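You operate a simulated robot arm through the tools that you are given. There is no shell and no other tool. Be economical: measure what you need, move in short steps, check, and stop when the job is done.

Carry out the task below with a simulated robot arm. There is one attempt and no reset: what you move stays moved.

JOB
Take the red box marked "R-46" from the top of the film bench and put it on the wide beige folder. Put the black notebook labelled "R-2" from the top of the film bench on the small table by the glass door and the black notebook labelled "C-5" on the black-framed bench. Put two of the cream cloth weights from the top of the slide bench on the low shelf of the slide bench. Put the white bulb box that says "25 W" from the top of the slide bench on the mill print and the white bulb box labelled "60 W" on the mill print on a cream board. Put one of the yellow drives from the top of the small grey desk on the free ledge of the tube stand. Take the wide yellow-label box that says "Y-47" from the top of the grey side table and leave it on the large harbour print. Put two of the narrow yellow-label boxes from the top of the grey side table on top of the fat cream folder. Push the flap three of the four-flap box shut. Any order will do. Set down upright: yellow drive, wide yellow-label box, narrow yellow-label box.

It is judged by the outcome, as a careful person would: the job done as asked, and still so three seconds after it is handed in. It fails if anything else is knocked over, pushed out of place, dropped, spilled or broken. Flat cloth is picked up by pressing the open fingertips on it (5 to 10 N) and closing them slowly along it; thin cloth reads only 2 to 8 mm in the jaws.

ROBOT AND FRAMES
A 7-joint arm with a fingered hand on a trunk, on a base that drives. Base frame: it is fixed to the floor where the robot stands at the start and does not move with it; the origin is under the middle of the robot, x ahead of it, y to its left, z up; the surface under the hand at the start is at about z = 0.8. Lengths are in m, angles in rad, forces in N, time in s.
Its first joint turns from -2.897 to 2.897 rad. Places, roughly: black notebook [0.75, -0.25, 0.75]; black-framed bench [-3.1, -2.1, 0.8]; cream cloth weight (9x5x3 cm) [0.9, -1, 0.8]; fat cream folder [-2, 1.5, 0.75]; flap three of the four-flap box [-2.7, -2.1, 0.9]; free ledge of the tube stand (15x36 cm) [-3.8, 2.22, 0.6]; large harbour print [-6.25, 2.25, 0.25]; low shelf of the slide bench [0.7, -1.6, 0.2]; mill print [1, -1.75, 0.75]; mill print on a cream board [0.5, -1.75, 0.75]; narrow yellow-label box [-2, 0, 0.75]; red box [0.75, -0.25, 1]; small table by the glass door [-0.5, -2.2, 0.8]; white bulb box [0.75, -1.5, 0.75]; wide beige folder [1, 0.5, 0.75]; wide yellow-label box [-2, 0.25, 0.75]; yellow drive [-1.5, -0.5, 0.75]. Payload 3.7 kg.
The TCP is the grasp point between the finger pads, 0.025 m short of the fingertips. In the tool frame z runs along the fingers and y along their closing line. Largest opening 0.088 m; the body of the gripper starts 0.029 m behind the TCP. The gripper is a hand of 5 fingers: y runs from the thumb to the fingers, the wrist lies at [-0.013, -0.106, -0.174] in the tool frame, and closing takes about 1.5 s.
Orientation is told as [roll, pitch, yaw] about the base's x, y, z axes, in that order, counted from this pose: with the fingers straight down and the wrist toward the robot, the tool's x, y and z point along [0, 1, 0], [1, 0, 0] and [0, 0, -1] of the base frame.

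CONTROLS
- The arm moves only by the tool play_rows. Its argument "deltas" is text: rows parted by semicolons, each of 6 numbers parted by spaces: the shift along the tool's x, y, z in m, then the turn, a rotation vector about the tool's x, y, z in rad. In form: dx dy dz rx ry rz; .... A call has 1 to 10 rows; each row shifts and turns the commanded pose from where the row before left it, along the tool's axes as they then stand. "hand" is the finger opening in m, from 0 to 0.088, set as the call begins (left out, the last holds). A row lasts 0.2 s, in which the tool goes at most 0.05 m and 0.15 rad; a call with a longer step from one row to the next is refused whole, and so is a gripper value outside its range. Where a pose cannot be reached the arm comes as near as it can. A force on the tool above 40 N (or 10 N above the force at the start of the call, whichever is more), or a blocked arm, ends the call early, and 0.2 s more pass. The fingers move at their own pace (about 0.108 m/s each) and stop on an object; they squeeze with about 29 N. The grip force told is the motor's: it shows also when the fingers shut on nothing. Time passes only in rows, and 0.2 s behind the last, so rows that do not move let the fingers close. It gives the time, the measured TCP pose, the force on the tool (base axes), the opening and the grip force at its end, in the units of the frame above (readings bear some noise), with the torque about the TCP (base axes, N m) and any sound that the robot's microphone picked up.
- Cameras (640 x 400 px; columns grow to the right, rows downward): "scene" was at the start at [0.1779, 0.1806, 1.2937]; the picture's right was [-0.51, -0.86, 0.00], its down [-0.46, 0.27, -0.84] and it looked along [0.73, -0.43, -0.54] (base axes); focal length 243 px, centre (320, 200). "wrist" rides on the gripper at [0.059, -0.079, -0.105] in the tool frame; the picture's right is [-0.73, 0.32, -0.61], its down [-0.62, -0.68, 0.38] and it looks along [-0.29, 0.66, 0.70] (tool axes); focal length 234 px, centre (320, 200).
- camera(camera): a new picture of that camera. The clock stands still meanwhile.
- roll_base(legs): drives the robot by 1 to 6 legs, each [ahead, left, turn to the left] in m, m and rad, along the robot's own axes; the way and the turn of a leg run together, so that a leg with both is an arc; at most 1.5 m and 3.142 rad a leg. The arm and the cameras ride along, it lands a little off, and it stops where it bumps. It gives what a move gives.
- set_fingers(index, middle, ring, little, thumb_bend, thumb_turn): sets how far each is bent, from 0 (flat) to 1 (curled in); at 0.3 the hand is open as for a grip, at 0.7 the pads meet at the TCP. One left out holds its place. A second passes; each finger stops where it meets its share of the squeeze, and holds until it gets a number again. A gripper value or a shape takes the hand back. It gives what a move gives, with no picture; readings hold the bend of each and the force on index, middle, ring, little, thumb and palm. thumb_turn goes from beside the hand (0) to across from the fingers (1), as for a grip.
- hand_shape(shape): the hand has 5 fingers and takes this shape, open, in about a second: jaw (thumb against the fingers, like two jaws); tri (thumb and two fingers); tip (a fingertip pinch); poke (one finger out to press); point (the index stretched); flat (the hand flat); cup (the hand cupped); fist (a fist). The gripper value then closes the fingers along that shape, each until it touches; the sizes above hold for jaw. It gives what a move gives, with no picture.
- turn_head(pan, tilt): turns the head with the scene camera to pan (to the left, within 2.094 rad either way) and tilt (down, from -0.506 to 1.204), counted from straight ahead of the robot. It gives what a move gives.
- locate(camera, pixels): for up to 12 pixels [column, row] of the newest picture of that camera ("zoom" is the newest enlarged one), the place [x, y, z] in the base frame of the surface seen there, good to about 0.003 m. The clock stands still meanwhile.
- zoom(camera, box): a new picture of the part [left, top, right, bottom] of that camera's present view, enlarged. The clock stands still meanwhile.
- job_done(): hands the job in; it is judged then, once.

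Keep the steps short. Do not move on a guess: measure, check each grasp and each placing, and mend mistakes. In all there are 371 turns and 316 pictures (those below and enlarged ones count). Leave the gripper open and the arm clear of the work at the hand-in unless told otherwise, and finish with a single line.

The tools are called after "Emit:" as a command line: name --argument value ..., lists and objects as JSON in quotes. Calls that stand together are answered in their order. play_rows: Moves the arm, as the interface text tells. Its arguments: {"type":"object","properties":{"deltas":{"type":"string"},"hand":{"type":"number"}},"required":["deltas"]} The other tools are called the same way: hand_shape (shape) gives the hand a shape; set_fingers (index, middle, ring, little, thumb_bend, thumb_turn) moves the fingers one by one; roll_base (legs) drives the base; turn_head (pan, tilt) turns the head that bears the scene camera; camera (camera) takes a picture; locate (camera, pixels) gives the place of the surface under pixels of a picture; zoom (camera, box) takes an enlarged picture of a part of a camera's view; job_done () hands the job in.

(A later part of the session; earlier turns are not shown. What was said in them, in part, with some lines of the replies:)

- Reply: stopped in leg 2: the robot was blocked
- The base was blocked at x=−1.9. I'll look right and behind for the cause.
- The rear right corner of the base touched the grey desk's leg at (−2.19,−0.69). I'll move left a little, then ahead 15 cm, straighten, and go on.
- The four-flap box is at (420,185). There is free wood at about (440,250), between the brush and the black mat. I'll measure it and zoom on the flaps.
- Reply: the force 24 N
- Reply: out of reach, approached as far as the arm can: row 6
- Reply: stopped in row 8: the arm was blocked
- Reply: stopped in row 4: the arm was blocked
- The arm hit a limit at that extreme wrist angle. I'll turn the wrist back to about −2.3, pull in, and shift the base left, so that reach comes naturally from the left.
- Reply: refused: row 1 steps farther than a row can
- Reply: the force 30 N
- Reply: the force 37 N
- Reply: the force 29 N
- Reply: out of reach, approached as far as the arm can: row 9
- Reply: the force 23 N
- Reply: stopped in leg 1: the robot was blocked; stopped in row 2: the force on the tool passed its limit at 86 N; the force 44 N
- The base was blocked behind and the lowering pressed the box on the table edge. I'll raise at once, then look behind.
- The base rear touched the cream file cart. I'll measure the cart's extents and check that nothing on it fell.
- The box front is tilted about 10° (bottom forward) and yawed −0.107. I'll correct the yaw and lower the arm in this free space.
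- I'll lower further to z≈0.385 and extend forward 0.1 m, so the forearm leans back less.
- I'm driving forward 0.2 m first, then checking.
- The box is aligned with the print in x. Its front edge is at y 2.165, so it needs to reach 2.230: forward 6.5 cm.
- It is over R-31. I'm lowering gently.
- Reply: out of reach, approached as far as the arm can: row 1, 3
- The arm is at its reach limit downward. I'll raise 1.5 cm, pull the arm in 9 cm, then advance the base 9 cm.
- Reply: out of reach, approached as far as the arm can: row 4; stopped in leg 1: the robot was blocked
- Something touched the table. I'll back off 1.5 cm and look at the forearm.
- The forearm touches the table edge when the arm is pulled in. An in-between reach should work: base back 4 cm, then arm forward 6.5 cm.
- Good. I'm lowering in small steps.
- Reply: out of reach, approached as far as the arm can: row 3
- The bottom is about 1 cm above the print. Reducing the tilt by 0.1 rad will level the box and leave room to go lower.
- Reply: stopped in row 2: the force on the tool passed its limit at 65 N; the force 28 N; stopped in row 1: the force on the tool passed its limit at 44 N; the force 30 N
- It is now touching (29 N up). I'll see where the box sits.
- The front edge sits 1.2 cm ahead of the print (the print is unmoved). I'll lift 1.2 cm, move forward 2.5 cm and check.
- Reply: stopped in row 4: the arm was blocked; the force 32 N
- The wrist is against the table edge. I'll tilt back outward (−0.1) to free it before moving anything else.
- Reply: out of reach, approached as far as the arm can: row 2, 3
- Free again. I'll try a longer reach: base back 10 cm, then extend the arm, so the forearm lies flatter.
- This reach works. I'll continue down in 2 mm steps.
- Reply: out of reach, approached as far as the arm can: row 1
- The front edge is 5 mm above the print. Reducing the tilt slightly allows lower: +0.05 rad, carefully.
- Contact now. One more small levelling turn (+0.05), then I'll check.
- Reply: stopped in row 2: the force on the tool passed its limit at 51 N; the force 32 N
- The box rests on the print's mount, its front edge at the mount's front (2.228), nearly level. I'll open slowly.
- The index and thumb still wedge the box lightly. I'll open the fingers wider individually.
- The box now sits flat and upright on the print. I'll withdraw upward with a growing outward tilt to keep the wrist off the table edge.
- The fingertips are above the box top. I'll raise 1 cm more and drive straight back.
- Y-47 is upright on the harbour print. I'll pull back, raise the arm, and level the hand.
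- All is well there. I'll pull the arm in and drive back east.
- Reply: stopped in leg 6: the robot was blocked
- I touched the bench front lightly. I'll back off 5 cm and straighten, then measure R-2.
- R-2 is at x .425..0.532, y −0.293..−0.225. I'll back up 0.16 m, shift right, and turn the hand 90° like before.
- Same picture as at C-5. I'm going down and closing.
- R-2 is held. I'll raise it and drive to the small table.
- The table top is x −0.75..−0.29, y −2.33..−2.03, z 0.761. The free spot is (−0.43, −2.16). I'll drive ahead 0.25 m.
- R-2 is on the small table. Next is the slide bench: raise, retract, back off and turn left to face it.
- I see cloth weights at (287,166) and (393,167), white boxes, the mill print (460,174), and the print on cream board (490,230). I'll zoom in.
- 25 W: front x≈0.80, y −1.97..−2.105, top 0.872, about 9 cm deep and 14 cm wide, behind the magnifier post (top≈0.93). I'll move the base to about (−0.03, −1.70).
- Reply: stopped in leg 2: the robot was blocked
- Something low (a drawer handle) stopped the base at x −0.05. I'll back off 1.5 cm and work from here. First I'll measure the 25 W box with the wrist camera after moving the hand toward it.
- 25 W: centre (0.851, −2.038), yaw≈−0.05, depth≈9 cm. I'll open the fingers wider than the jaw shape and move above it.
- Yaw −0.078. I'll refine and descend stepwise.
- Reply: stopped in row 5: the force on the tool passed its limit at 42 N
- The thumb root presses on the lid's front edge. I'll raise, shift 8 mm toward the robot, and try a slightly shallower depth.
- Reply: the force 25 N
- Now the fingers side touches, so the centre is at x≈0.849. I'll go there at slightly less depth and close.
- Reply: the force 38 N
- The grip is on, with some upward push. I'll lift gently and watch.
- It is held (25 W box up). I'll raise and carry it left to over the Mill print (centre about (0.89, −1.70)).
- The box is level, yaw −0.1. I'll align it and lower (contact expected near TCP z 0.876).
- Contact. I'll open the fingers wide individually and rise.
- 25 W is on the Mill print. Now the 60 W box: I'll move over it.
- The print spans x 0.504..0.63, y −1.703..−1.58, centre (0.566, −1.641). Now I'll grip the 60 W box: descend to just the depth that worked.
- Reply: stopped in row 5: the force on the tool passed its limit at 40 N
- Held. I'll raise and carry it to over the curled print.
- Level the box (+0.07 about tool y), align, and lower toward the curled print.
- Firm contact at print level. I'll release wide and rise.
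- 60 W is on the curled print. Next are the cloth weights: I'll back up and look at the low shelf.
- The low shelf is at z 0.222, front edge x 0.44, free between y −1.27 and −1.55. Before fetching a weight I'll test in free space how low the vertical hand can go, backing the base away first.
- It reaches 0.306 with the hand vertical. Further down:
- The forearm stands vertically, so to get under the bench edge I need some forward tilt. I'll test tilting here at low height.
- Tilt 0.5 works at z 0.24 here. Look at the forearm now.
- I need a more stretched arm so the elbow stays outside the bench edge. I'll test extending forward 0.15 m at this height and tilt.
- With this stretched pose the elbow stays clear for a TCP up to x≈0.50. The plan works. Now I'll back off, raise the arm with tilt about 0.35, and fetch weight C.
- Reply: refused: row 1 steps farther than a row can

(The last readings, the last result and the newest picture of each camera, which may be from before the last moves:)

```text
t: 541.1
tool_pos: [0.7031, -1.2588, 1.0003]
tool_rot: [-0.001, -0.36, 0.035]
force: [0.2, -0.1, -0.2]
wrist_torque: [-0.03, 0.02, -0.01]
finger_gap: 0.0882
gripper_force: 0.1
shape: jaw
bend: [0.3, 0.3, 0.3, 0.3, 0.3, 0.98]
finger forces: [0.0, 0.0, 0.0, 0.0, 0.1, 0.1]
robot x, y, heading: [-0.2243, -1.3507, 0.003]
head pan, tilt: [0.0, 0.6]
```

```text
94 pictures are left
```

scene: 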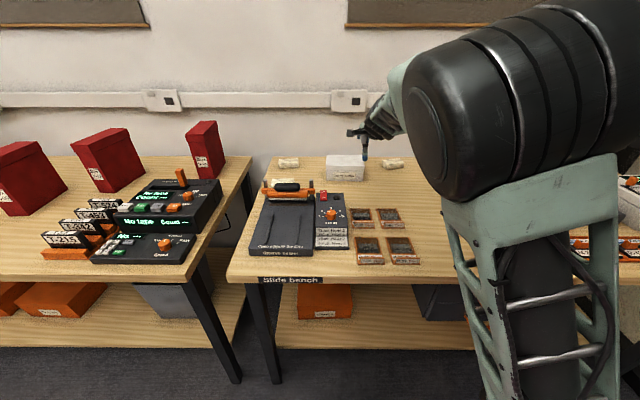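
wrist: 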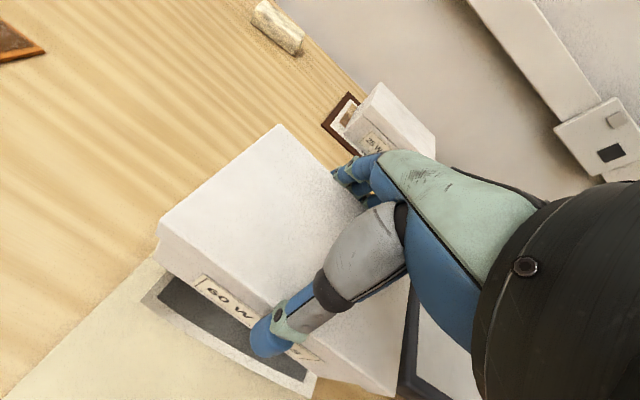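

I'll measure weights C (393,163) and A (288,162).

Emit:
zoom --camera "scene" --box '[370, 150, 420, 180]'

Emit:
locate --camera "zoom" --pixels '[[165, 175], [400, 160], [430, 130], [350, 100], [170, 120], [290, 110], [280, 220], [420, 200], [300, 170]]'

Emit:
zoom --camera "scene" --box '[265, 150, 315, 180]'

Emit:
locate --camera "zoom" --pixels '[[170, 170], [400, 170], [430, 120], [180, 120], [300, 110], [290, 200], [300, 160], [410, 190]]'

```text
12.80 times, centred on (395, 165) of scene
```

zoom: 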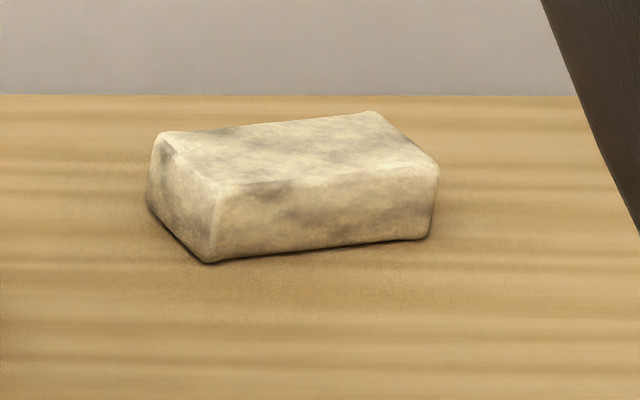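

```text
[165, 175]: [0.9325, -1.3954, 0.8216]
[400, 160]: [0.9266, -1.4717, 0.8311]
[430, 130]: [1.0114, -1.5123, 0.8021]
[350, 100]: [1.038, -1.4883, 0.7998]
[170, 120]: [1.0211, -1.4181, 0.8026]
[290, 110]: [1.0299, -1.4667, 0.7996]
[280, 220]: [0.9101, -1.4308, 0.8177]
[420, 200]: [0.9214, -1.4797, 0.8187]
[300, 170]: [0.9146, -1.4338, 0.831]
```

```text
12.80 times, centred on (290, 165) of scene
```

zoom: 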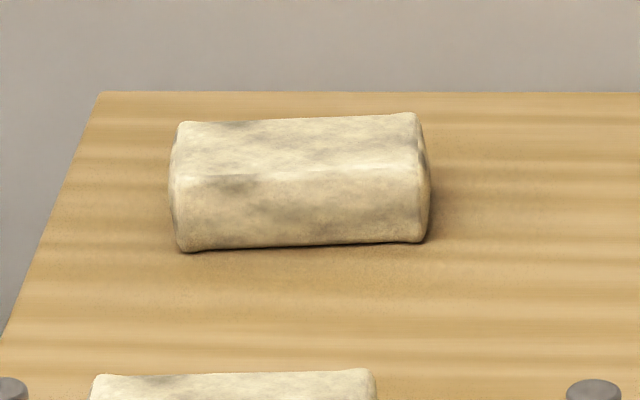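

```text
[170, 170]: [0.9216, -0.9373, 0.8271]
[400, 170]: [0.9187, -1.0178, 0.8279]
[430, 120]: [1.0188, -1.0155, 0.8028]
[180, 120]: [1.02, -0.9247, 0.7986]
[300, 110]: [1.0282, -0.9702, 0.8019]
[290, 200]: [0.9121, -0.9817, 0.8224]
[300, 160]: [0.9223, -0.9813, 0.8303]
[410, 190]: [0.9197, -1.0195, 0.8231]
```

C: centre (0.938, −1.434), yaw≈0.2, top 0.831. A: centre (0.94, −0.978), yaw≈0.03. I'll reduce the tilt to 0.1 for picking and move closer.

Emit:
roll_base --legs '[[0.16, -0.07, 0]]'

Emit:
play_rows --deltas "0 0 0 0.13 0 0;0 0 0 0.13 0 0;-0.04 0 0 0 0 0;-0.04 0 0 0 0 -0.1;0 0 0 0 0 -0.08;0 0 0 0 0 0"

Emit:
camera --camera "wrist"

```text
t: 542.6
tool_pos: [0.8667, -1.327, 0.9995]
tool_rot: [-0.001, -0.359, 0.036]
force: [-0.1, -0.6, 0.0]
wrist_torque: [0.02, 0.0, -0.01]
finger_gap: 0.0878
gripper_force: 0.0
shape: jaw
bend: [0.3, 0.3, 0.3, 0.3, 0.3, 0.98]
finger forces: [0.0, 0.1, 0.0, 0.0, 0.0, 0.1]
robot x, y, heading: [-0.0611, -1.422, 0.009]
head pan, tilt: [0.0, 0.6]
```

```text
t: 544.0
tool_pos: [0.8705, -1.4066, 1.0009]
tool_rot: [-0.019, -0.098, 0.22]
force: [0.0, -0.1, 0.3]
wrist_torque: [0.01, 0.01, 0.01]
finger_gap: 0.0879
gripper_force: 0.2
shape: jaw
bend: [0.3, 0.3, 0.3, 0.3, 0.3, 0.98]
finger forces: [0.0, 0.0, 0.0, 0.0, 0.1, 0.0]
robot x, y, heading: [-0.0646, -1.4212, 0.002]
head pan, tilt: [0.0, 0.6]
```

```text
91 pictures are left
```

wrist: 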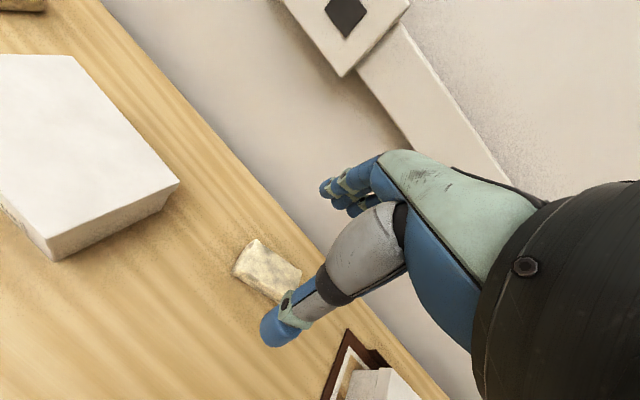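

Emit:
locate --camera "wrist" --pixels '[[256, 242], [237, 272], [300, 268], [268, 268], [280, 300], [245, 283], [290, 262]]'

```text
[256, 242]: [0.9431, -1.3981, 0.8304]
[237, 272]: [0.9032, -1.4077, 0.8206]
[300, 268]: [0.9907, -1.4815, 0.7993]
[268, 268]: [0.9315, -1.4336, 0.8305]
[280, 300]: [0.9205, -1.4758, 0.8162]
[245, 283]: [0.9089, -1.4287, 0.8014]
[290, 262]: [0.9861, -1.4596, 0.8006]
```

C: centre (0.938, −1.445), yaw 0.25. I'll go over and descend.

Emit:
play_rows --deltas "-0.0255 0.0272 0.0027 0 0 -0.03;-0.0255 0.0272 0.0027 0 0 0;0 -0.0045 0.0448 0 0 0;0 -0.0045 0.0448 0 0 0;0 -0.003 0.0299 0 0 0;0 0 0 0 0 0"

Emit:
camera --camera "wrist"

```text
t: 545.4
tool_pos: [0.9377, -1.4468, 0.8815]
tool_rot: [-0.023, -0.098, 0.247]
force: [-0.6, -0.4, -0.2]
wrist_torque: [0.05, 0.0, 0.0]
finger_gap: 0.088
gripper_force: 0.0
shape: jaw
bend: [0.3, 0.3, 0.3, 0.3, 0.3, 0.98]
finger forces: [0.1, 0.0, 0.1, 0.0, 0.0, 0.0]
robot x, y, heading: [-0.0632, -1.4177, 0.006]
head pan, tilt: [0.0, 0.6]
```

```text
90 pictures are left
```

wrist: 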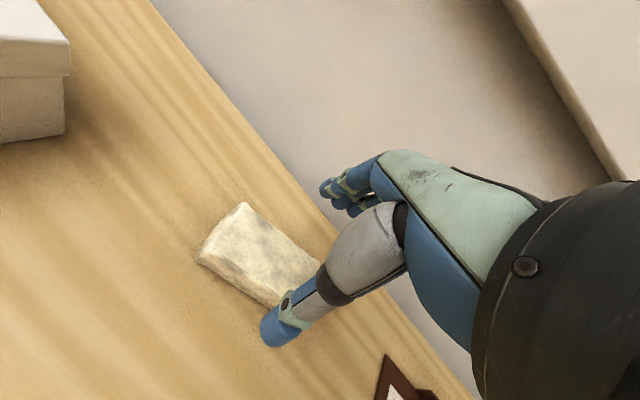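

Emit:
play_rows --deltas "0.004 -0.002 0.0199 0 0 0;0 -0.0015 0.0149 0 0 0;0 -0.0008 0.008 0 0 0;0 -0.0004 0.004 0 0 0;0 0 0 0 0 0"

Emit:
play_rows --deltas "0 0 0 0 0 0;0 0 0 0 0 0;0 0 0 0 0 0;0 0 0 0 0 0;0 0 0 0 0 0;0 0 0 0 0 0;0 0 0 0 0 0;0 0 0 0 0 0" --hand 0.0

Emit:
play_rows --deltas "0 0.001 -0.01 0 0 0;0 0.002 -0.02 0 0 0;0 0.003 -0.03 0 0 0;0 0 0 0 0 0"

Emit:
camera --camera "wrist"

```text
t: 546.6
tool_pos: [0.9354, -1.4429, 0.8337]
tool_rot: [-0.02, -0.095, 0.248]
force: [0.1, 0.1, -0.9]
wrist_torque: [0.02, -0.02, -0.02]
finger_gap: 0.088
gripper_force: 0.0
shape: jaw
bend: [0.3, 0.3, 0.3, 0.3, 0.3, 0.98]
finger forces: [0.0, 0.2, 0.0, 0.0, 0.1, 0.0]
robot x, y, heading: [-0.0617, -1.421, 0.008]
head pan, tilt: [0.0, 0.6]
```

```text
t: 548.4
tool_pos: [0.9354, -1.4431, 0.8344]
tool_rot: [-0.021, -0.099, 0.247]
force: [0.0, -0.3, -0.1]
wrist_torque: [-0.05, 0.08, 0.05]
finger_gap: 0.044
gripper_force: 29.0
shape: jaw
bend: [0.74, 0.44, 0.41, 0.42, 0.7, 1.0]
finger forces: [13.7, 7.5, 3.4, 1.7, 26.6, 0.1]
robot x, y, heading: [-0.061, -1.4199, 0.007]
head pan, tilt: [0.0, 0.6]
```

```text
t: 549.4
tool_pos: [0.9327, -1.442, 0.8927]
tool_rot: [-0.021, -0.096, 0.246]
force: [0.0, -0.4, -4.2]
wrist_torque: [0.0, -0.03, 0.0]
finger_gap: 0.044
gripper_force: 28.6
shape: jaw
bend: [0.74, 0.45, 0.43, 0.44, 0.7, 0.98]
finger forces: [14.6, 7.0, 3.4, 1.7, 26.5, 0.1]
robot x, y, heading: [-0.0642, -1.419, 0.011]
head pan, tilt: [0.0, 0.6]
```

```text
89 pictures are left
```

wrist: 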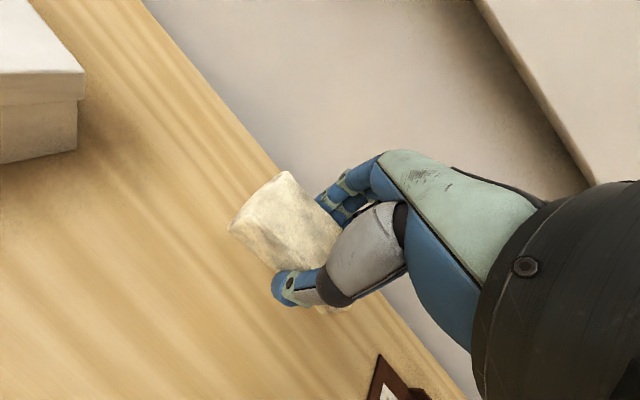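

The weight is held (4 N). I'll raise, back away, and pull the arm in to the pose that worked.

Emit:
play_rows --deltas "0 0.0045 -0.0448 0 0 0;0 0.0045 -0.0448 0 0 0;0 0.003 -0.0299 0 0 0;0 0 0 0.05 0 0.11;0 0 0 0.045 0.02 0.11;0 0 0 0 0 0"

Emit:
roll_base --legs '[[-0.75, 0, 0]]'

Emit:
play_rows --deltas "0 -0.04 0.02 0 0 0;0 -0.04 0.02 0 0 0;0 -0.04 0.02 0 0 0;0 -0.04 0.02 0 0 0;0 -0.035 0.02 0 0 0;0 0 0.045 0 0 0;0 0 0.045 0 0 0;0 0 0.045 0 0 0;0 0 0.045 0 0 0;0 0 0.045 0 0 0"

Emit:
play_rows --deltas "0 0 0.045 0 0 0;0 0 0.045 0 0 0;0 0 0.045 0 0 0;0 0 0.045 0 0 0;0 0 0.045 0 0 0;0 0 0.045 0 0 0;0 0 0.045 0 0 0;0 0 0.045 0 0 0;0 0 0 0 0 0"

```text
t: 550.8
tool_pos: [0.9344, -1.4398, 1.0128]
tool_rot: [0.011, -0.006, 0.026]
force: [1.4, -0.1, -4.1]
wrist_torque: [-0.02, -0.02, 0.02]
finger_gap: 0.0439
gripper_force: 29.4
shape: jaw
bend: [0.74, 0.45, 0.43, 0.44, 0.7, 0.98]
finger forces: [14.8, 6.9, 3.5, 1.6, 26.6, 0.1]
robot x, y, heading: [-0.0629, -1.4216, 0.004]
head pan, tilt: [0.0, 0.6]
```

```text
t: 554.8
tool_pos: [0.1994, -1.4583, 1.013]
tool_rot: [0.01, -0.004, 0.008]
force: [-0.6, -0.2, -3.7]
wrist_torque: [-0.01, -0.03, 0.0]
finger_gap: 0.0437
gripper_force: 28.8
shape: jaw
bend: [0.74, 0.45, 0.43, 0.44, 0.7, 0.98]
finger forces: [14.8, 6.9, 3.4, 1.6, 26.5, 0.0]
robot x, y, heading: [-0.7975, -1.4173, -0.014]
head pan, tilt: [0.0, 0.6]
```

```text
t: 557.0
tool_pos: [0.0045, -1.4543, 0.6873]
tool_rot: [0.009, -0.006, 0.005]
force: [-0.4, -0.5, -3.4]
wrist_torque: [-0.05, 0.01, 0.01]
finger_gap: 0.0434
gripper_force: 29.3
shape: jaw
bend: [0.74, 0.45, 0.44, 0.44, 0.7, 0.98]
finger forces: [14.8, 7.0, 3.5, 1.7, 26.5, 0.0]
robot x, y, heading: [-0.7917, -1.4213, -0.011]
head pan, tilt: [0.0, 0.6]
```

```text
t: 559.0
tool_pos: [0.011, -1.4509, 0.328]
tool_rot: [0.009, -0.005, 0.008]
force: [0.1, 0.3, -3.8]
wrist_torque: [-0.03, -0.02, -0.01]
finger_gap: 0.0435
gripper_force: 28.9
shape: jaw
bend: [0.74, 0.45, 0.44, 0.45, 0.7, 0.98]
finger forces: [14.7, 6.9, 3.5, 1.7, 26.5, 0.1]
robot x, y, heading: [-0.7965, -1.4226, -0.012]
head pan, tilt: [0.0, 0.6]
```

Now tilt 0.45 and extend forward at z≈0.30.

Emit:
play_rows --deltas "0 0 0.025 0 0 0;0 0 0 -0.15 0 0;0 0 0 -0.15 0 0;0 0 0 -0.15 0 0;0 0.0405 0.0196 0 0 0;0 0.0405 0.0196 0 0 0;0 0.0405 0.0196 0 0 0;0 0.0405 0.0196 0 0 0;0 0 0 0 0 0"

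Emit:
turn_head --pan 0.0 --tilt 0.8

Emit:
camera --camera "scene"

Emit:
camera --camera "wrist"

```text
t: 561.0
tool_pos: [0.1891, -1.4497, 0.3012]
tool_rot: [0.009, -0.454, 0.002]
force: [-0.4, -0.2, -4.2]
wrist_torque: [0.0, 0.06, 0.02]
finger_gap: 0.0437
gripper_force: 28.7
shape: jaw
bend: [0.74, 0.46, 0.44, 0.45, 0.69, 0.98]
finger forces: [14.5, 6.7, 3.4, 1.8, 27.7, 0.1]
robot x, y, heading: [-0.7962, -1.4182, -0.009]
head pan, tilt: [0.0, 0.6]
```

```text
t: 561.7
tool_pos: [0.1879, -1.4497, 0.303]
tool_rot: [0.009, -0.454, 0.002]
force: [-0.5, -0.1, -3.1]
wrist_torque: [0.0, 0.05, 0.02]
finger_gap: 0.0436
gripper_force: 29.2
shape: jaw
bend: [0.74, 0.46, 0.44, 0.45, 0.69, 0.98]
finger forces: [14.4, 6.9, 3.4, 1.6, 27.7, 0.1]
robot x, y, heading: [-0.7968, -1.417, -0.02]
head pan, tilt: [0.0, 0.799]
```

```text
88 pictures are left
```

scene: 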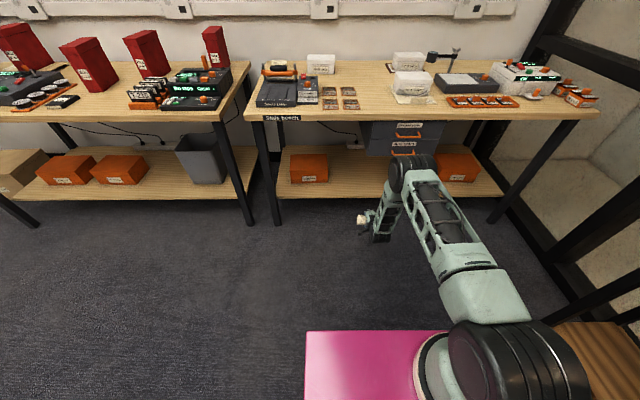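

```text
87 pictures are left
```

wrist: 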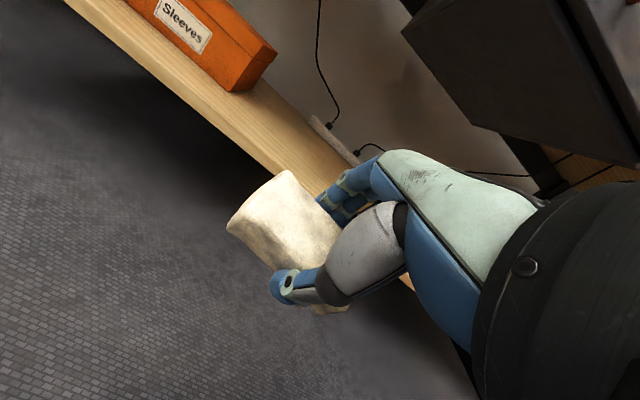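

Clear path. I'll drive forward 0.31 m and 0.07 left, in two steps.

Emit:
roll_base --legs '[[0, 0.07, 0.01], [0.22, 0, 0]]'

Emit:
camera --camera "scene"

Emit:
camera --camera "wrist"

```text
t: 564.0
tool_pos: [0.4104, -1.3684, 0.3022]
tool_rot: [0.011, -0.453, 0.013]
force: [-0.2, 0.4, -4.0]
wrist_torque: [-0.01, 0.04, -0.02]
finger_gap: 0.0434
gripper_force: 28.9
shape: jaw
bend: [0.74, 0.46, 0.44, 0.45, 0.69, 0.98]
finger forces: [14.5, 6.9, 3.4, 1.6, 27.7, 0.1]
robot x, y, heading: [-0.5755, -1.3466, -0.005]
head pan, tilt: [0.0, 0.799]
```

```text
86 pictures are left
```

scene: 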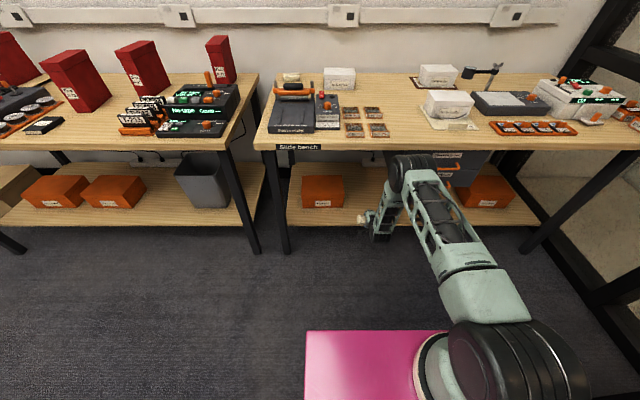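

```text
85 pictures are left
```

wrist: 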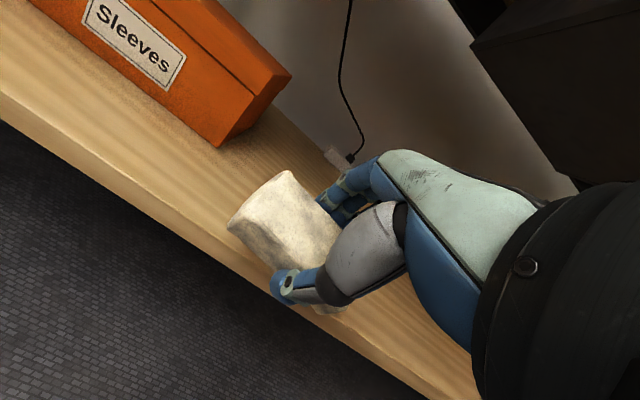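

Emit:
locate --camera "scene" --pixels '[[415, 160], [400, 158], [430, 165], [395, 175], [390, 148], [450, 148]]'

Emit:
locate --camera "wrist" --pixels '[[250, 255], [290, 180], [240, 225], [215, 145], [150, 210], [270, 270]]'

```text
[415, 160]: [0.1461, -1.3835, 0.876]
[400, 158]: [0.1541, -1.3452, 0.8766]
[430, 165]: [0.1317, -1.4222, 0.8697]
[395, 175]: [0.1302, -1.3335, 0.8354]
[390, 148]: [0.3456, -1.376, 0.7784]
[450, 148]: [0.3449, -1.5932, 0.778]
```

```text
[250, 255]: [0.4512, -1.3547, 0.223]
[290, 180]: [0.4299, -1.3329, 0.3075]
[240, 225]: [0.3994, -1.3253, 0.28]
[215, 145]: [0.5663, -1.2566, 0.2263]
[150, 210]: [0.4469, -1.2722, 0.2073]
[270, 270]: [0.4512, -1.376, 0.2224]
```

Elbow margin is fine. I'll advance 8.5 cm more, then lower.

Emit:
roll_base --legs '[[0.085, 0, 0]]'

Emit:
play_rows --deltas "0 -0.0087 0.018 0 0 0;0 -0.0044 0.009 0 0 0;0 -0.0017 0.0036 0 0 0;0 0 0 0 0 0"

Emit:
camera --camera "wrist"

```text
t: 565.1
tool_pos: [0.4946, -1.3693, 0.3023]
tool_rot: [0.011, -0.454, 0.011]
force: [-0.6, 0.6, -4.0]
wrist_torque: [-0.08, 0.03, -0.02]
finger_gap: 0.0436
gripper_force: 29.1
shape: jaw
bend: [0.74, 0.46, 0.44, 0.45, 0.69, 0.98]
finger forces: [14.5, 6.7, 3.5, 1.6, 27.7, 0.0]
robot x, y, heading: [-0.4834, -1.3473, -0.005]
head pan, tilt: [0.0, 0.799]
```

```text
t: 566.1
tool_pos: [0.4954, -1.3696, 0.2688]
tool_rot: [0.011, -0.453, 0.012]
force: [0.3, -0.6, -4.0]
wrist_torque: [0.03, 0.04, 0.0]
finger_gap: 0.0437
gripper_force: 29.3
shape: jaw
bend: [0.74, 0.46, 0.44, 0.45, 0.69, 0.98]
finger forces: [14.6, 6.7, 3.6, 1.7, 27.6, 0.1]
robot x, y, heading: [-0.4879, -1.3473, -0.009]
head pan, tilt: [0.0, 0.799]
```

```text
84 pictures are left
```

wrist: 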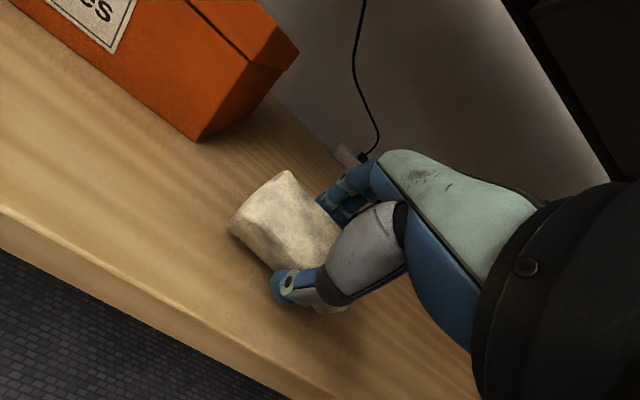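

Emit:
play_rows --deltas "0 -0.0013 0.0027 0 0 0;0 -0.0013 0.0027 0 0 0;0 -0.0009 0.0018 0 0 0;0 0 0 0 0 0"

```text
t: 567.1
tool_pos: [0.4952, -1.3691, 0.2615]
tool_rot: [0.009, -0.456, 0.012]
force: [1.5, 1.9, 8.6]
wrist_torque: [-0.19, 0.14, 0.04]
finger_gap: 0.0439
gripper_force: 28.8
shape: jaw
bend: [0.74, 0.45, 0.43, 0.44, 0.71, 0.98]
finger forces: [17.2, 8.5, 4.1, 2.6, 27.9, 0.0]
robot x, y, heading: [-0.4894, -1.3475, -0.003]
head pan, tilt: [0.0, 0.799]
```

Contact. I'll open slowly and look.

Emit:
play_rows --deltas "0 0 0 0 0 0;0 0 0 0 0 0;0 0 0 0 0 0" --hand 0.06

Emit:
play_rows --deltas "0 0 0 0 0 0;0 0 0 0 0 0;0 0 0 0 0 0;0 0.0131 -0.027 0 0 0;0 0.0131 -0.027 0 0 0;0 0 0 0 0 0" --hand 0.088

Emit:
camera --camera "wrist"

```text
t: 567.9
tool_pos: [0.4952, -1.3703, 0.2602]
tool_rot: [0.011, -0.454, 0.011]
force: [1.0, 0.3, 2.9]
wrist_torque: [0.02, 0.01, -0.02]
finger_gap: 0.0566
gripper_force: 0.0
shape: jaw
bend: [0.28, 0.38, 0.35, 0.35, 0.63, 0.99]
finger forces: [0.0, 0.0, 0.0, 0.0, 2.9, 0.1]
robot x, y, heading: [-0.4875, -1.3506, -0.007]
head pan, tilt: [0.0, 0.799]
```

```text
t: 569.3
tool_pos: [0.4933, -1.3694, 0.3192]
tool_rot: [0.01, -0.452, 0.011]
force: [0.2, 0.3, -0.2]
wrist_torque: [0.01, 0.01, 0.02]
finger_gap: 0.0876
gripper_force: 0.1
shape: jaw
bend: [0.3, 0.3, 0.3, 0.3, 0.3, 0.98]
finger forces: [0.0, 0.0, 0.0, 0.1, 0.0, 0.1]
robot x, y, heading: [-0.4883, -1.3445, -0.005]
head pan, tilt: [0.0, 0.799]
```

```text
83 pictures are left
```

wrist: 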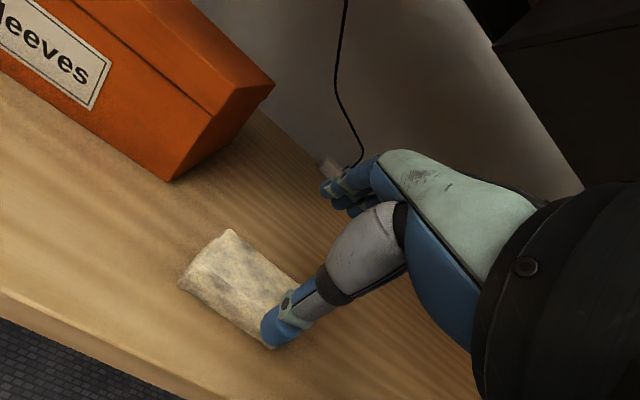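

The weight lies on the low shelf. I'll verify it is fully inside the edge, then back out.

Emit:
locate --camera "wrist" --pixels '[[185, 285], [250, 335], [232, 235], [240, 290], [180, 350], [230, 380]]'

Emit:
roll_base --legs '[[-0.32, 0, 0]]'

Emit:
play_rows --deltas "0 0.0196 -0.0405 0 0 0;0 0.0196 -0.0405 0 0 0;0 0.0196 -0.0405 0 0 0;0 0.0196 -0.0405 0 0 0;0 0.0196 -0.0405 0 0 0;0 0.0196 -0.0405 0 0 0;0 0.0196 -0.0405 0 0 0;0 0.0196 -0.0405 0 0 0;0 0.0196 -0.0405 0 0 0;0 0.0196 -0.0405 0 0 0"

Emit:
play_rows --deltas "0 0.0196 -0.0405 0 0 0;0 0.0196 -0.0405 0 0 0;0 0.0196 -0.0405 0 0 0;0 0.0196 -0.0405 0 0 0;0 0.0196 -0.0405 0.1 0 0;0 0.0158 -0.042 0.1 0 0;0 0 0 0.15 0 0;0 0 0 0 0 0"

```text
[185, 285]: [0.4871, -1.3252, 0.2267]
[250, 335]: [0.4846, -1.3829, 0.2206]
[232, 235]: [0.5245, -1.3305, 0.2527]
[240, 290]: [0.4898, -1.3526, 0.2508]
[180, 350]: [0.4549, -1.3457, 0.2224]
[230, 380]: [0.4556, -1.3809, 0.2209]
```

```text
t: 571.4
tool_pos: [0.177, -1.3667, 0.3201]
tool_rot: [0.011, -0.454, 0.013]
force: [0.2, 0.3, -0.4]
wrist_torque: [-0.01, -0.02, 0.0]
finger_gap: 0.0875
gripper_force: 0.1
shape: jaw
bend: [0.3, 0.3, 0.3, 0.3, 0.3, 0.98]
finger forces: [0.1, 0.0, 0.1, 0.1, 0.1, 0.1]
robot x, y, heading: [-0.8031, -1.3463, -0.003]
head pan, tilt: [0.0, 0.799]
```

```text
t: 573.6
tool_pos: [0.1742, -1.3734, 0.7713]
tool_rot: [0.01, -0.453, 0.013]
force: [0.1, 0.6, -0.4]
wrist_torque: [-0.05, 0.03, -0.02]
finger_gap: 0.0877
gripper_force: 0.1
shape: jaw
bend: [0.3, 0.3, 0.3, 0.3, 0.3, 0.98]
finger forces: [0.1, 0.0, 0.1, 0.1, 0.1, 0.1]
robot x, y, heading: [-0.8094, -1.3468, -0.003]
head pan, tilt: [0.0, 0.799]
```

```text
t: 575.4
tool_pos: [0.1753, -1.3739, 1.0398]
tool_rot: [0.011, -0.102, 0.015]
force: [-0.4, -0.2, -0.2]
wrist_torque: [-0.03, 0.01, 0.0]
finger_gap: 0.0876
gripper_force: 0.1
shape: jaw
bend: [0.3, 0.3, 0.3, 0.3, 0.3, 0.98]
finger forces: [0.0, 0.0, 0.0, 0.0, 0.0, 0.0]
robot x, y, heading: [-0.8044, -1.3486, -0.001]
head pan, tilt: [0.0, 0.799]
```

It is safely inside (x≥0.485, edge 0.447). Now weight A: drive left and forward.

Emit:
roll_base --legs '[[0, 0.36, 0], [0.745, 0, 0]]'

Emit:
camera --camera "wrist"

```text
t: 581.5
tool_pos: [0.93, -1.0185, 1.0387]
tool_rot: [0.011, -0.103, 0.012]
force: [0.3, 0.8, 0.3]
wrist_torque: [0.0, -0.03, 0.03]
finger_gap: 0.0877
gripper_force: 0.0
shape: jaw
bend: [0.3, 0.3, 0.3, 0.3, 0.3, 0.98]
finger forces: [0.1, 0.0, 0.0, 0.0, 0.0, 0.1]
robot x, y, heading: [-0.0521, -0.9892, -0.005]
head pan, tilt: [0.0, 0.799]
```

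```text
82 pictures are left
```

wrist: 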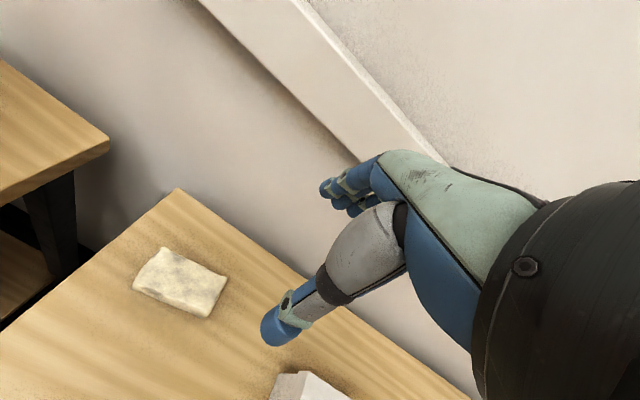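

Emit:
locate --camera "wrist" --pixels '[[162, 251], [136, 285], [220, 278], [205, 312], [180, 280], [275, 390]]'

```text
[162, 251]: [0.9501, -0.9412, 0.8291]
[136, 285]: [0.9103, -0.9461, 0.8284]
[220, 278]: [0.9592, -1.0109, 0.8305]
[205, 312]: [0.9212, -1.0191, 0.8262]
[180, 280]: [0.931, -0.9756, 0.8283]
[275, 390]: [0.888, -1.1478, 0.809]
```

A: centre (0.936, −0.981), yaw 0.15. I'll align and descend.

Emit:
play_rows --deltas "0.0404 0.0075 0 0 0 0;0 0 0 0 0 -0.14;0 -0.0045 0.0448 0 0 0;0 -0.0045 0.0448 0 0 0;0 -0.0045 0.0448 0 0 0;0 -0.002 0.0199 0 0 0;0 0 0 0 0 0"

Emit:
camera --camera "wrist"

```text
t: 583.1
tool_pos: [0.9386, -0.9781, 0.8836]
tool_rot: [-0.004, -0.105, 0.153]
force: [0.2, 0.1, 0.0]
wrist_torque: [0.01, -0.02, 0.01]
finger_gap: 0.0878
gripper_force: 0.0
shape: jaw
bend: [0.3, 0.3, 0.3, 0.3, 0.3, 0.98]
finger forces: [0.0, 0.0, 0.0, 0.0, 0.1, 0.1]
robot x, y, heading: [-0.0472, -0.9823, -0.008]
head pan, tilt: [0.0, 0.799]
```

```text
81 pictures are left
```

wrist: 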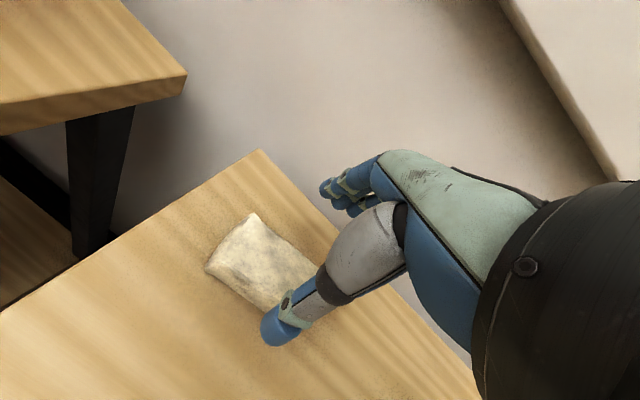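

Emit:
play_rows --deltas "0 -0.004 0.0199 0 0 0;0 -0.0015 0.0149 0 0 0;0 -0.001 0.0099 0 0 0;0 -0.0005 0.005 0 0 0;0 0 0 0 0 0"

Emit:
play_rows --deltas "0 0 0 0 0 0;0 0 0 0 0 0;0 0 0 0 0 0;0 0 0 0 0 0;0 0 0 0 0 0;0 0 0 0 0 0;0 0 0 0 0 0;0 0 0 0 0 0" --hand 0.0

Emit:
play_rows --deltas "0 0.001 -0.01 0 0 0;0 0.002 -0.02 0 0 0;0 0.003 -0.03 0 0 0;0 0 0 0 0 0"

Emit:
camera --camera "wrist"

```text
t: 584.3
tool_pos: [0.9368, -0.9794, 0.8332]
tool_rot: [-0.005, -0.104, 0.154]
force: [0.2, 0.2, -0.2]
wrist_torque: [0.02, 0.03, -0.01]
finger_gap: 0.0878
gripper_force: 0.1
shape: jaw
bend: [0.3, 0.3, 0.3, 0.3, 0.3, 0.98]
finger forces: [0.1, 0.0, 0.0, 0.0, 0.0, 0.1]
robot x, y, heading: [-0.0462, -0.989, -0.012]
head pan, tilt: [0.0, 0.799]
```

```text
t: 586.1
tool_pos: [0.936, -0.9793, 0.8331]
tool_rot: [-0.005, -0.104, 0.154]
force: [0.2, -1.5, -0.5]
wrist_torque: [-0.03, 0.1, 0.07]
finger_gap: 0.0437
gripper_force: 29.0
shape: jaw
bend: [0.74, 0.46, 0.43, 0.43, 0.68, 1.0]
finger forces: [13.7, 7.7, 3.4, 1.7, 26.5, 0.0]
robot x, y, heading: [-0.0493, -0.9888, -0.005]
head pan, tilt: [0.0, 0.799]
```

```text
t: 587.1
tool_pos: [0.9346, -0.9797, 0.8953]
tool_rot: [-0.006, -0.103, 0.153]
force: [0.1, -0.6, -4.3]
wrist_torque: [-0.01, -0.04, 0.05]
finger_gap: 0.0438
gripper_force: 28.8
shape: jaw
bend: [0.74, 0.47, 0.46, 0.46, 0.68, 0.98]
finger forces: [14.4, 7.3, 3.3, 1.6, 26.7, 0.0]
robot x, y, heading: [-0.0487, -0.9907, -0.007]
head pan, tilt: [0.0, 0.799]
```

```text
80 pictures are left
```

wrist: 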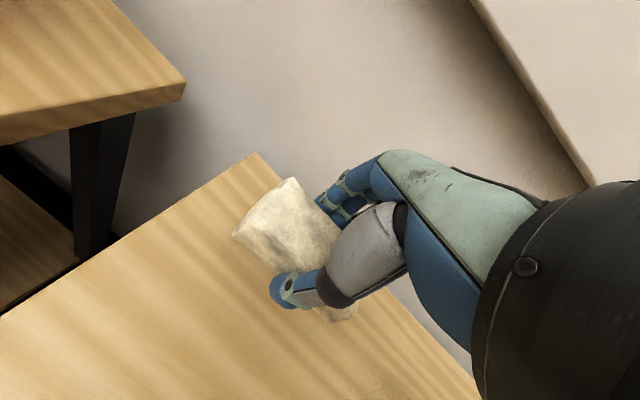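

Held. Repeating the way: raise, back off, move right to y≈−1.48, lower the arm, tilt, extend.

Emit:
play_rows --deltas "0 0.0045 -0.0448 0 0 0;0 0.0045 -0.0448 0 0 0;0 0.003 -0.0299 0 0 0;0 0 0 0.05 0 0.07;0 0 0 0.05 0.01 0.07;0 0 0 0 0 0"

Emit:
roll_base --legs '[[-0.75, 0, 0], [0, -0.49, 0.01]]'

Emit:
play_rows --deltas "0 -0.04 0.02 0 0 0;0 -0.04 0.02 0 0 0;0 -0.04 0.02 0 0 0;0 -0.04 0.02 0 0 0;0 -0.03 0.02 0 0 0;0 0 0.045 0 0 0;0 0 0.045 0 0 0;0 0 0.045 0 0 0;0 0 0.045 0 0 0;0 0 0.045 0 0 0"

Emit:
play_rows --deltas "0 0 0.045 0 0 0;0 0 0.045 0 0 0;0 0 0.045 0 0 0;0 0 0.045 0 0 0;0 0 0.045 0 0 0;0 0 0.045 0 0 0;0 0 0.045 0 0 0;0 0 0.045 0 0 0;0 0 0.025 0 0 0;0 0 0 0 0 0"

```text
t: 588.5
tool_pos: [0.9348, -0.9788, 1.0148]
tool_rot: [0.01, -0.005, 0.012]
force: [0.4, -0.9, -3.8]
wrist_torque: [0.02, 0.01, -0.01]
finger_gap: 0.0436
gripper_force: 28.6
shape: jaw
bend: [0.74, 0.47, 0.46, 0.46, 0.68, 0.98]
finger forces: [14.6, 7.2, 3.5, 1.7, 26.8, 0.1]
robot x, y, heading: [-0.053, -0.9874, -0.01]
head pan, tilt: [0.0, 0.799]
```

```text
t: 595.0
tool_pos: [0.2078, -1.4299, 1.0143]
tool_rot: [0.012, -0.004, 0.058]
force: [0.7, 0.4, -3.6]
wrist_torque: [0.01, -0.04, -0.03]
finger_gap: 0.0436
gripper_force: 28.7
shape: jaw
bend: [0.74, 0.47, 0.46, 0.46, 0.68, 0.98]
finger forces: [14.6, 7.2, 3.4, 1.6, 26.6, 0.1]
robot x, y, heading: [-0.7776, -1.479, 0.036]
head pan, tilt: [0.0, 0.799]
```

```text
t: 597.2
tool_pos: [0.0165, -1.4364, 0.6875]
tool_rot: [0.014, -0.005, 0.056]
force: [0.0, 0.2, -3.3]
wrist_torque: [-0.05, -0.02, 0.02]
finger_gap: 0.0436
gripper_force: 29.3
shape: jaw
bend: [0.74, 0.47, 0.46, 0.47, 0.68, 0.98]
finger forces: [14.7, 7.1, 3.5, 1.6, 26.7, 0.0]
robot x, y, heading: [-0.7762, -1.4818, 0.033]
head pan, tilt: [0.0, 0.799]
```

```text
t: 599.4
tool_pos: [0.0185, -1.4319, 0.3017]
tool_rot: [0.012, -0.004, 0.055]
force: [0.4, 0.2, -3.7]
wrist_torque: [-0.04, -0.02, 0.02]
finger_gap: 0.0435
gripper_force: 29.1
shape: jaw
bend: [0.74, 0.47, 0.46, 0.47, 0.68, 0.98]
finger forces: [14.6, 7.1, 3.5, 1.6, 26.4, 0.0]
robot x, y, heading: [-0.7751, -1.4785, 0.042]
head pan, tilt: [0.0, 0.799]
```

Emit:
play_rows --deltas "0 0 0 -0.15 0 0;0 0 0 -0.15 0 0;0 0 0 -0.15 0 0;0 0.0405 0.0196 0 0 0;0 0.0405 0.0196 0 0 0;0 0.0405 0.0196 0 0 0;0 0.0405 0.0196 0 0 0;0 0 0 0 0 0"

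Emit:
roll_base --legs '[[0, -0.02, -0.042], [0.2, 0, 0]]'

Emit:
camera --camera "scene"

Emit:
camera --camera "wrist"

```text
t: 601.2
tool_pos: [0.1999, -1.4194, 0.301]
tool_rot: [0.013, -0.451, 0.049]
force: [-0.8, -0.3, -3.9]
wrist_torque: [0.0, 0.01, -0.01]
finger_gap: 0.0432
gripper_force: 29.5
shape: jaw
bend: [0.74, 0.48, 0.47, 0.47, 0.68, 0.97]
finger forces: [14.4, 7.2, 3.5, 1.3, 27.7, 0.1]
robot x, y, heading: [-0.7747, -1.4804, 0.034]
head pan, tilt: [0.0, 0.799]
```

```text
t: 603.1
tool_pos: [0.3995, -1.4852, 0.301]
tool_rot: [0.013, -0.45, 0.003]
force: [-0.2, -0.6, -3.7]
wrist_torque: [0.01, 0.05, -0.01]
finger_gap: 0.0432
gripper_force: 29.2
shape: jaw
bend: [0.74, 0.48, 0.47, 0.47, 0.68, 0.97]
finger forces: [14.3, 6.8, 3.4, 1.1, 27.3, 0.0]
robot x, y, heading: [-0.578, -1.4993, -0.011]
head pan, tilt: [0.0, 0.799]
```

```text
79 pictures are left
```

scene: 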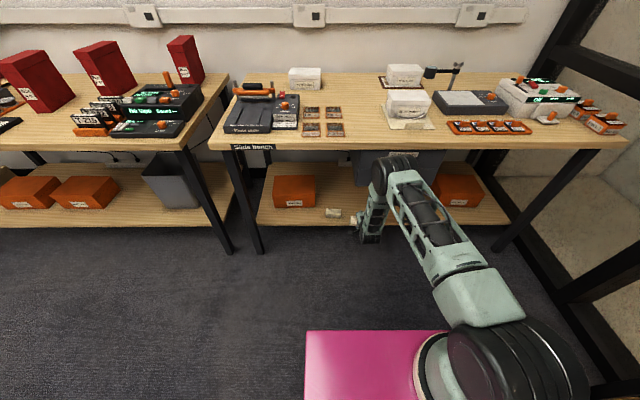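

```text
78 pictures are left
```

wrist: 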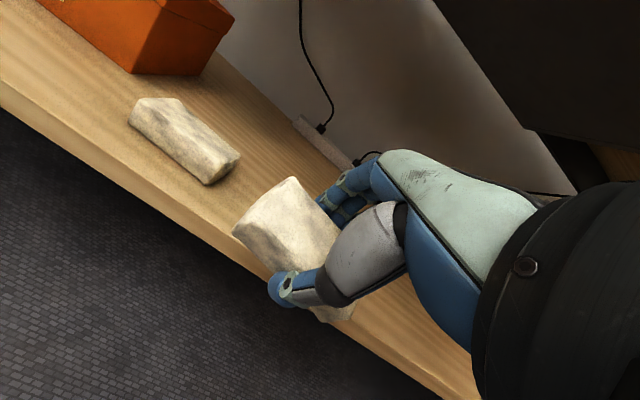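

The first weight lies to the left. I'll advance 9.5 cm and lower.

Emit:
roll_base --legs '[[0.095, 0, 0]]'

Emit:
play_rows --deltas "0 -0.0087 0.018 0 0 0;0 -0.0044 0.009 0 0 0;0 -0.0017 0.0036 0 0 0;0 -0.0013 0.0027 0 0 0;0 0 0 0 0 0"

Emit:
camera --camera "wrist"

```text
t: 604.3
tool_pos: [0.4934, -1.4859, 0.3021]
tool_rot: [0.015, -0.453, 0.003]
force: [-0.2, -0.2, -3.5]
wrist_torque: [0.01, 0.01, 0.03]
finger_gap: 0.0432
gripper_force: 29.1
shape: jaw
bend: [0.74, 0.48, 0.47, 0.47, 0.68, 0.97]
finger forces: [14.4, 6.8, 3.5, 1.1, 27.3, 0.0]
robot x, y, heading: [-0.4802, -1.5038, -0.009]
head pan, tilt: [0.0, 0.799]
```

```text
t: 605.5
tool_pos: [0.4945, -1.4848, 0.2654]
tool_rot: [0.013, -0.453, 0.003]
force: [1.6, 0.7, -0.7]
wrist_torque: [-0.09, 0.04, 0.03]
finger_gap: 0.0432
gripper_force: 29.2
shape: jaw
bend: [0.74, 0.48, 0.47, 0.47, 0.68, 0.97]
finger forces: [14.9, 7.2, 3.9, 1.8, 27.0, 0.0]
robot x, y, heading: [-0.4866, -1.5024, -0.016]
head pan, tilt: [0.0, 0.799]
```

```text
77 pictures are left
```

wrist: 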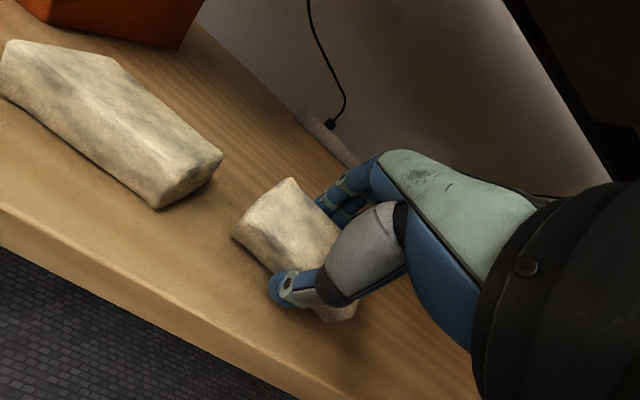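

Light contact. Two mm more, then release, rise and check.

Emit:
play_rows --deltas "0 -0.0013 0.0027 0 0 0;0 0 0 0 0 0"

Emit:
play_rows --deltas "0 0 0 0 0 0;0 0 0 0 0 0;0 0 0 0 0 0" --hand 0.06

Emit:
play_rows --deltas "0 0 0 0 0 0;0 0 0 0 0 0;0 0 0 0 0 0;0 0.0131 -0.027 0 0 0;0 0.0131 -0.027 0 0 0;0 0 0 0 0 0" --hand 0.088

Emit:
camera --camera "wrist"

```text
t: 606.1
tool_pos: [0.4934, -1.4859, 0.2637]
tool_rot: [0.015, -0.453, 0.005]
force: [2.4, 1.5, 3.9]
wrist_torque: [-0.19, 0.05, 0.05]
finger_gap: 0.0435
gripper_force: 29.2
shape: jaw
bend: [0.74, 0.47, 0.46, 0.46, 0.68, 0.97]
finger forces: [15.7, 8.2, 3.9, 2.1, 27.0, 0.0]
robot x, y, heading: [-0.4824, -1.5078, -0.01]
head pan, tilt: [0.0, 0.799]
```

```text
t: 606.9
tool_pos: [0.4936, -1.4862, 0.2616]
tool_rot: [0.013, -0.453, 0.004]
force: [0.0, -0.1, 1.4]
wrist_torque: [0.01, 0.0, -0.04]
finger_gap: 0.0596
gripper_force: 0.0
shape: jaw
bend: [0.28, 0.38, 0.35, 0.35, 0.6, 1.0]
finger forces: [0.0, 0.1, 0.1, 0.0, 0.5, 0.1]
robot x, y, heading: [-0.4821, -1.5032, -0.011]
head pan, tilt: [0.0, 0.799]
```

```text
t: 608.3
tool_pos: [0.4948, -1.4869, 0.3227]
tool_rot: [0.014, -0.452, 0.004]
force: [0.3, 0.1, 0.0]
wrist_torque: [0.03, 0.03, -0.01]
finger_gap: 0.0877
gripper_force: 0.1
shape: jaw
bend: [0.3, 0.3, 0.3, 0.3, 0.3, 0.98]
finger forces: [0.0, 0.0, 0.0, 0.1, 0.1, 0.0]
robot x, y, heading: [-0.4849, -1.5047, -0.004]
head pan, tilt: [0.0, 0.799]
```

```text
76 pictures are left
```

wrist: 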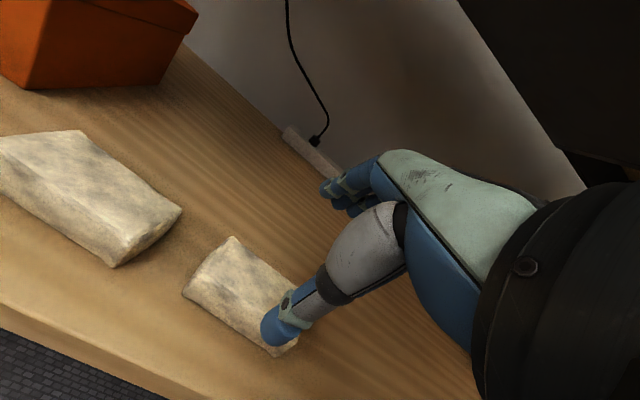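

Both weights are on the low shelf. I'll back out, raise and level the arm, then check the scene.

Emit:
roll_base --legs '[[-0.32, 0, 0]]'

Emit:
play_rows --deltas "0 0.0196 -0.0405 0 0 0;0 0.0196 -0.0405 0 0 0;0 0.0196 -0.0405 0 0 0;0 0.0196 -0.0405 0 0 0;0 0.0196 -0.0405 0 0 0;0 0.0196 -0.0405 0 0 0;0 0.0196 -0.0405 0 0 0;0 0.0196 -0.0405 0 0 0;0 0.0196 -0.0405 0 0 0;0 0.0196 -0.0405 0 0 0"

Emit:
play_rows --deltas "0 0.0196 -0.0405 0 0 0;0 0.0196 -0.0405 0 0 0;0 0.0196 -0.0405 0 0 0;0 0.0196 -0.0405 0 0 0;0 0.0196 -0.0405 0.15 0 0;0 -0.03 -0.02 0.15 0 0;0 -0.04 0 0.15 0 0;0 -0.04 0 0 0 0;0 -0.04 0 0 0 0;0 0 0 0 0 0"

Emit:
turn_head --pan 0.1 --tilt 0.65

Emit:
camera --camera "scene"

```text
t: 610.4
tool_pos: [0.175, -1.4821, 0.3224]
tool_rot: [0.011, -0.451, 0.007]
force: [0.0, -0.1, 0.0]
wrist_torque: [0.02, -0.02, 0.0]
finger_gap: 0.0877
gripper_force: 0.0
shape: jaw
bend: [0.3, 0.3, 0.3, 0.3, 0.3, 0.98]
finger forces: [0.0, 0.0, 0.0, 0.0, 0.0, 0.0]
robot x, y, heading: [-0.8035, -1.5022, -0.007]
head pan, tilt: [0.0, 0.799]
```

```text
t: 612.6
tool_pos: [0.1735, -1.4888, 0.7743]
tool_rot: [0.014, -0.452, 0.005]
force: [1.0, 0.0, -0.6]
wrist_torque: [-0.01, -0.02, 0.05]
finger_gap: 0.0875
gripper_force: 0.1
shape: jaw
bend: [0.3, 0.3, 0.3, 0.3, 0.3, 0.98]
finger forces: [0.0, 0.0, 0.0, 0.0, 0.0, 0.0]
robot x, y, heading: [-0.8016, -1.4963, -0.005]
head pan, tilt: [0.0, 0.799]
```

```text
t: 614.8
tool_pos: [0.0167, -1.4928, 1.001]
tool_rot: [0.014, -0.002, 0.012]
force: [0.9, -0.3, 0.6]
wrist_torque: [-0.01, 0.03, -0.01]
finger_gap: 0.0877
gripper_force: 0.0
shape: jaw
bend: [0.3, 0.3, 0.3, 0.3, 0.3, 0.98]
finger forces: [0.0, 0.1, 0.1, 0.1, 0.0, 0.0]
robot x, y, heading: [-0.802, -1.5024, -0.003]
head pan, tilt: [0.0, 0.799]
```

```text
t: 615.5
tool_pos: [0.0166, -1.492, 1.0014]
tool_rot: [0.014, -0.004, 0.013]
force: [0.7, 0.9, 1.0]
wrist_torque: [0.02, 0.0, 0.01]
finger_gap: 0.0876
gripper_force: 0.1
shape: jaw
bend: [0.3, 0.3, 0.3, 0.3, 0.3, 0.98]
finger forces: [0.1, 0.0, 0.1, 0.0, 0.0, 0.1]
robot x, y, heading: [-0.8026, -1.5013, -0.002]
head pan, tilt: [0.099, 0.649]
```

```text
75 pictures are left
```

scene: 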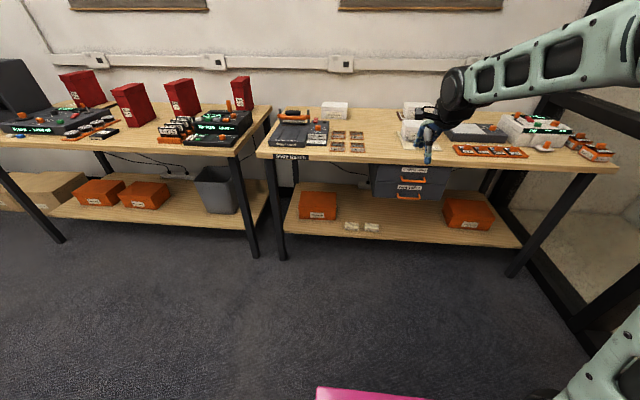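

Both weights sit on the shelf. A last look to the right at the small table and the black-framed bench.

Emit:
turn_head --pan -1.7 --tilt 0.5

Emit:
camera --camera "scene"

Emit:
zoom --camera "scene" --box '[300, 100, 640, 280]'

```text
t: 617.3
tool_pos: [0.0165, -1.493, 1.0009]
tool_rot: [0.012, -0.002, 0.012]
force: [1.1, 0.0, 0.5]
wrist_torque: [-0.02, -0.01, 0.01]
finger_gap: 0.0877
gripper_force: 0.1
shape: jaw
bend: [0.3, 0.3, 0.3, 0.3, 0.3, 0.98]
finger forces: [0.0, 0.0, 0.0, 0.0, 0.0, 0.0]
robot x, y, heading: [-0.8028, -1.5011, -0.003]
head pan, tilt: [-1.7, 0.499]
```

```text
74 pictures are left
```

scene: 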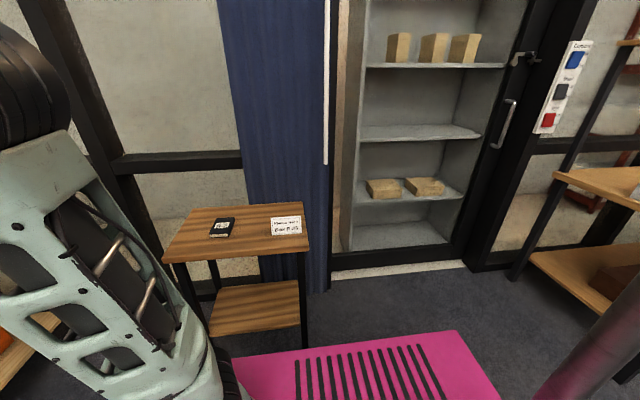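

```text
1.88 times, centred on (470, 190) of scene
```

zoom: 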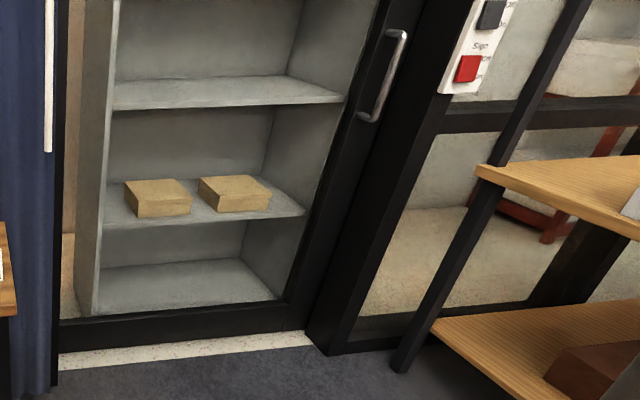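

R-2 is in place, the gripper is open and the arm is clear. I'm handing in.

Emit:
job_done

```text
The job is handed in.
```

All the items are placed as asked, flap three is shut, and the job is handed in; on the way the base lightly bumped the grey desk, the cream file cart and two benches, and the arm bumped the print table, with nothing seen knocked over or moved.
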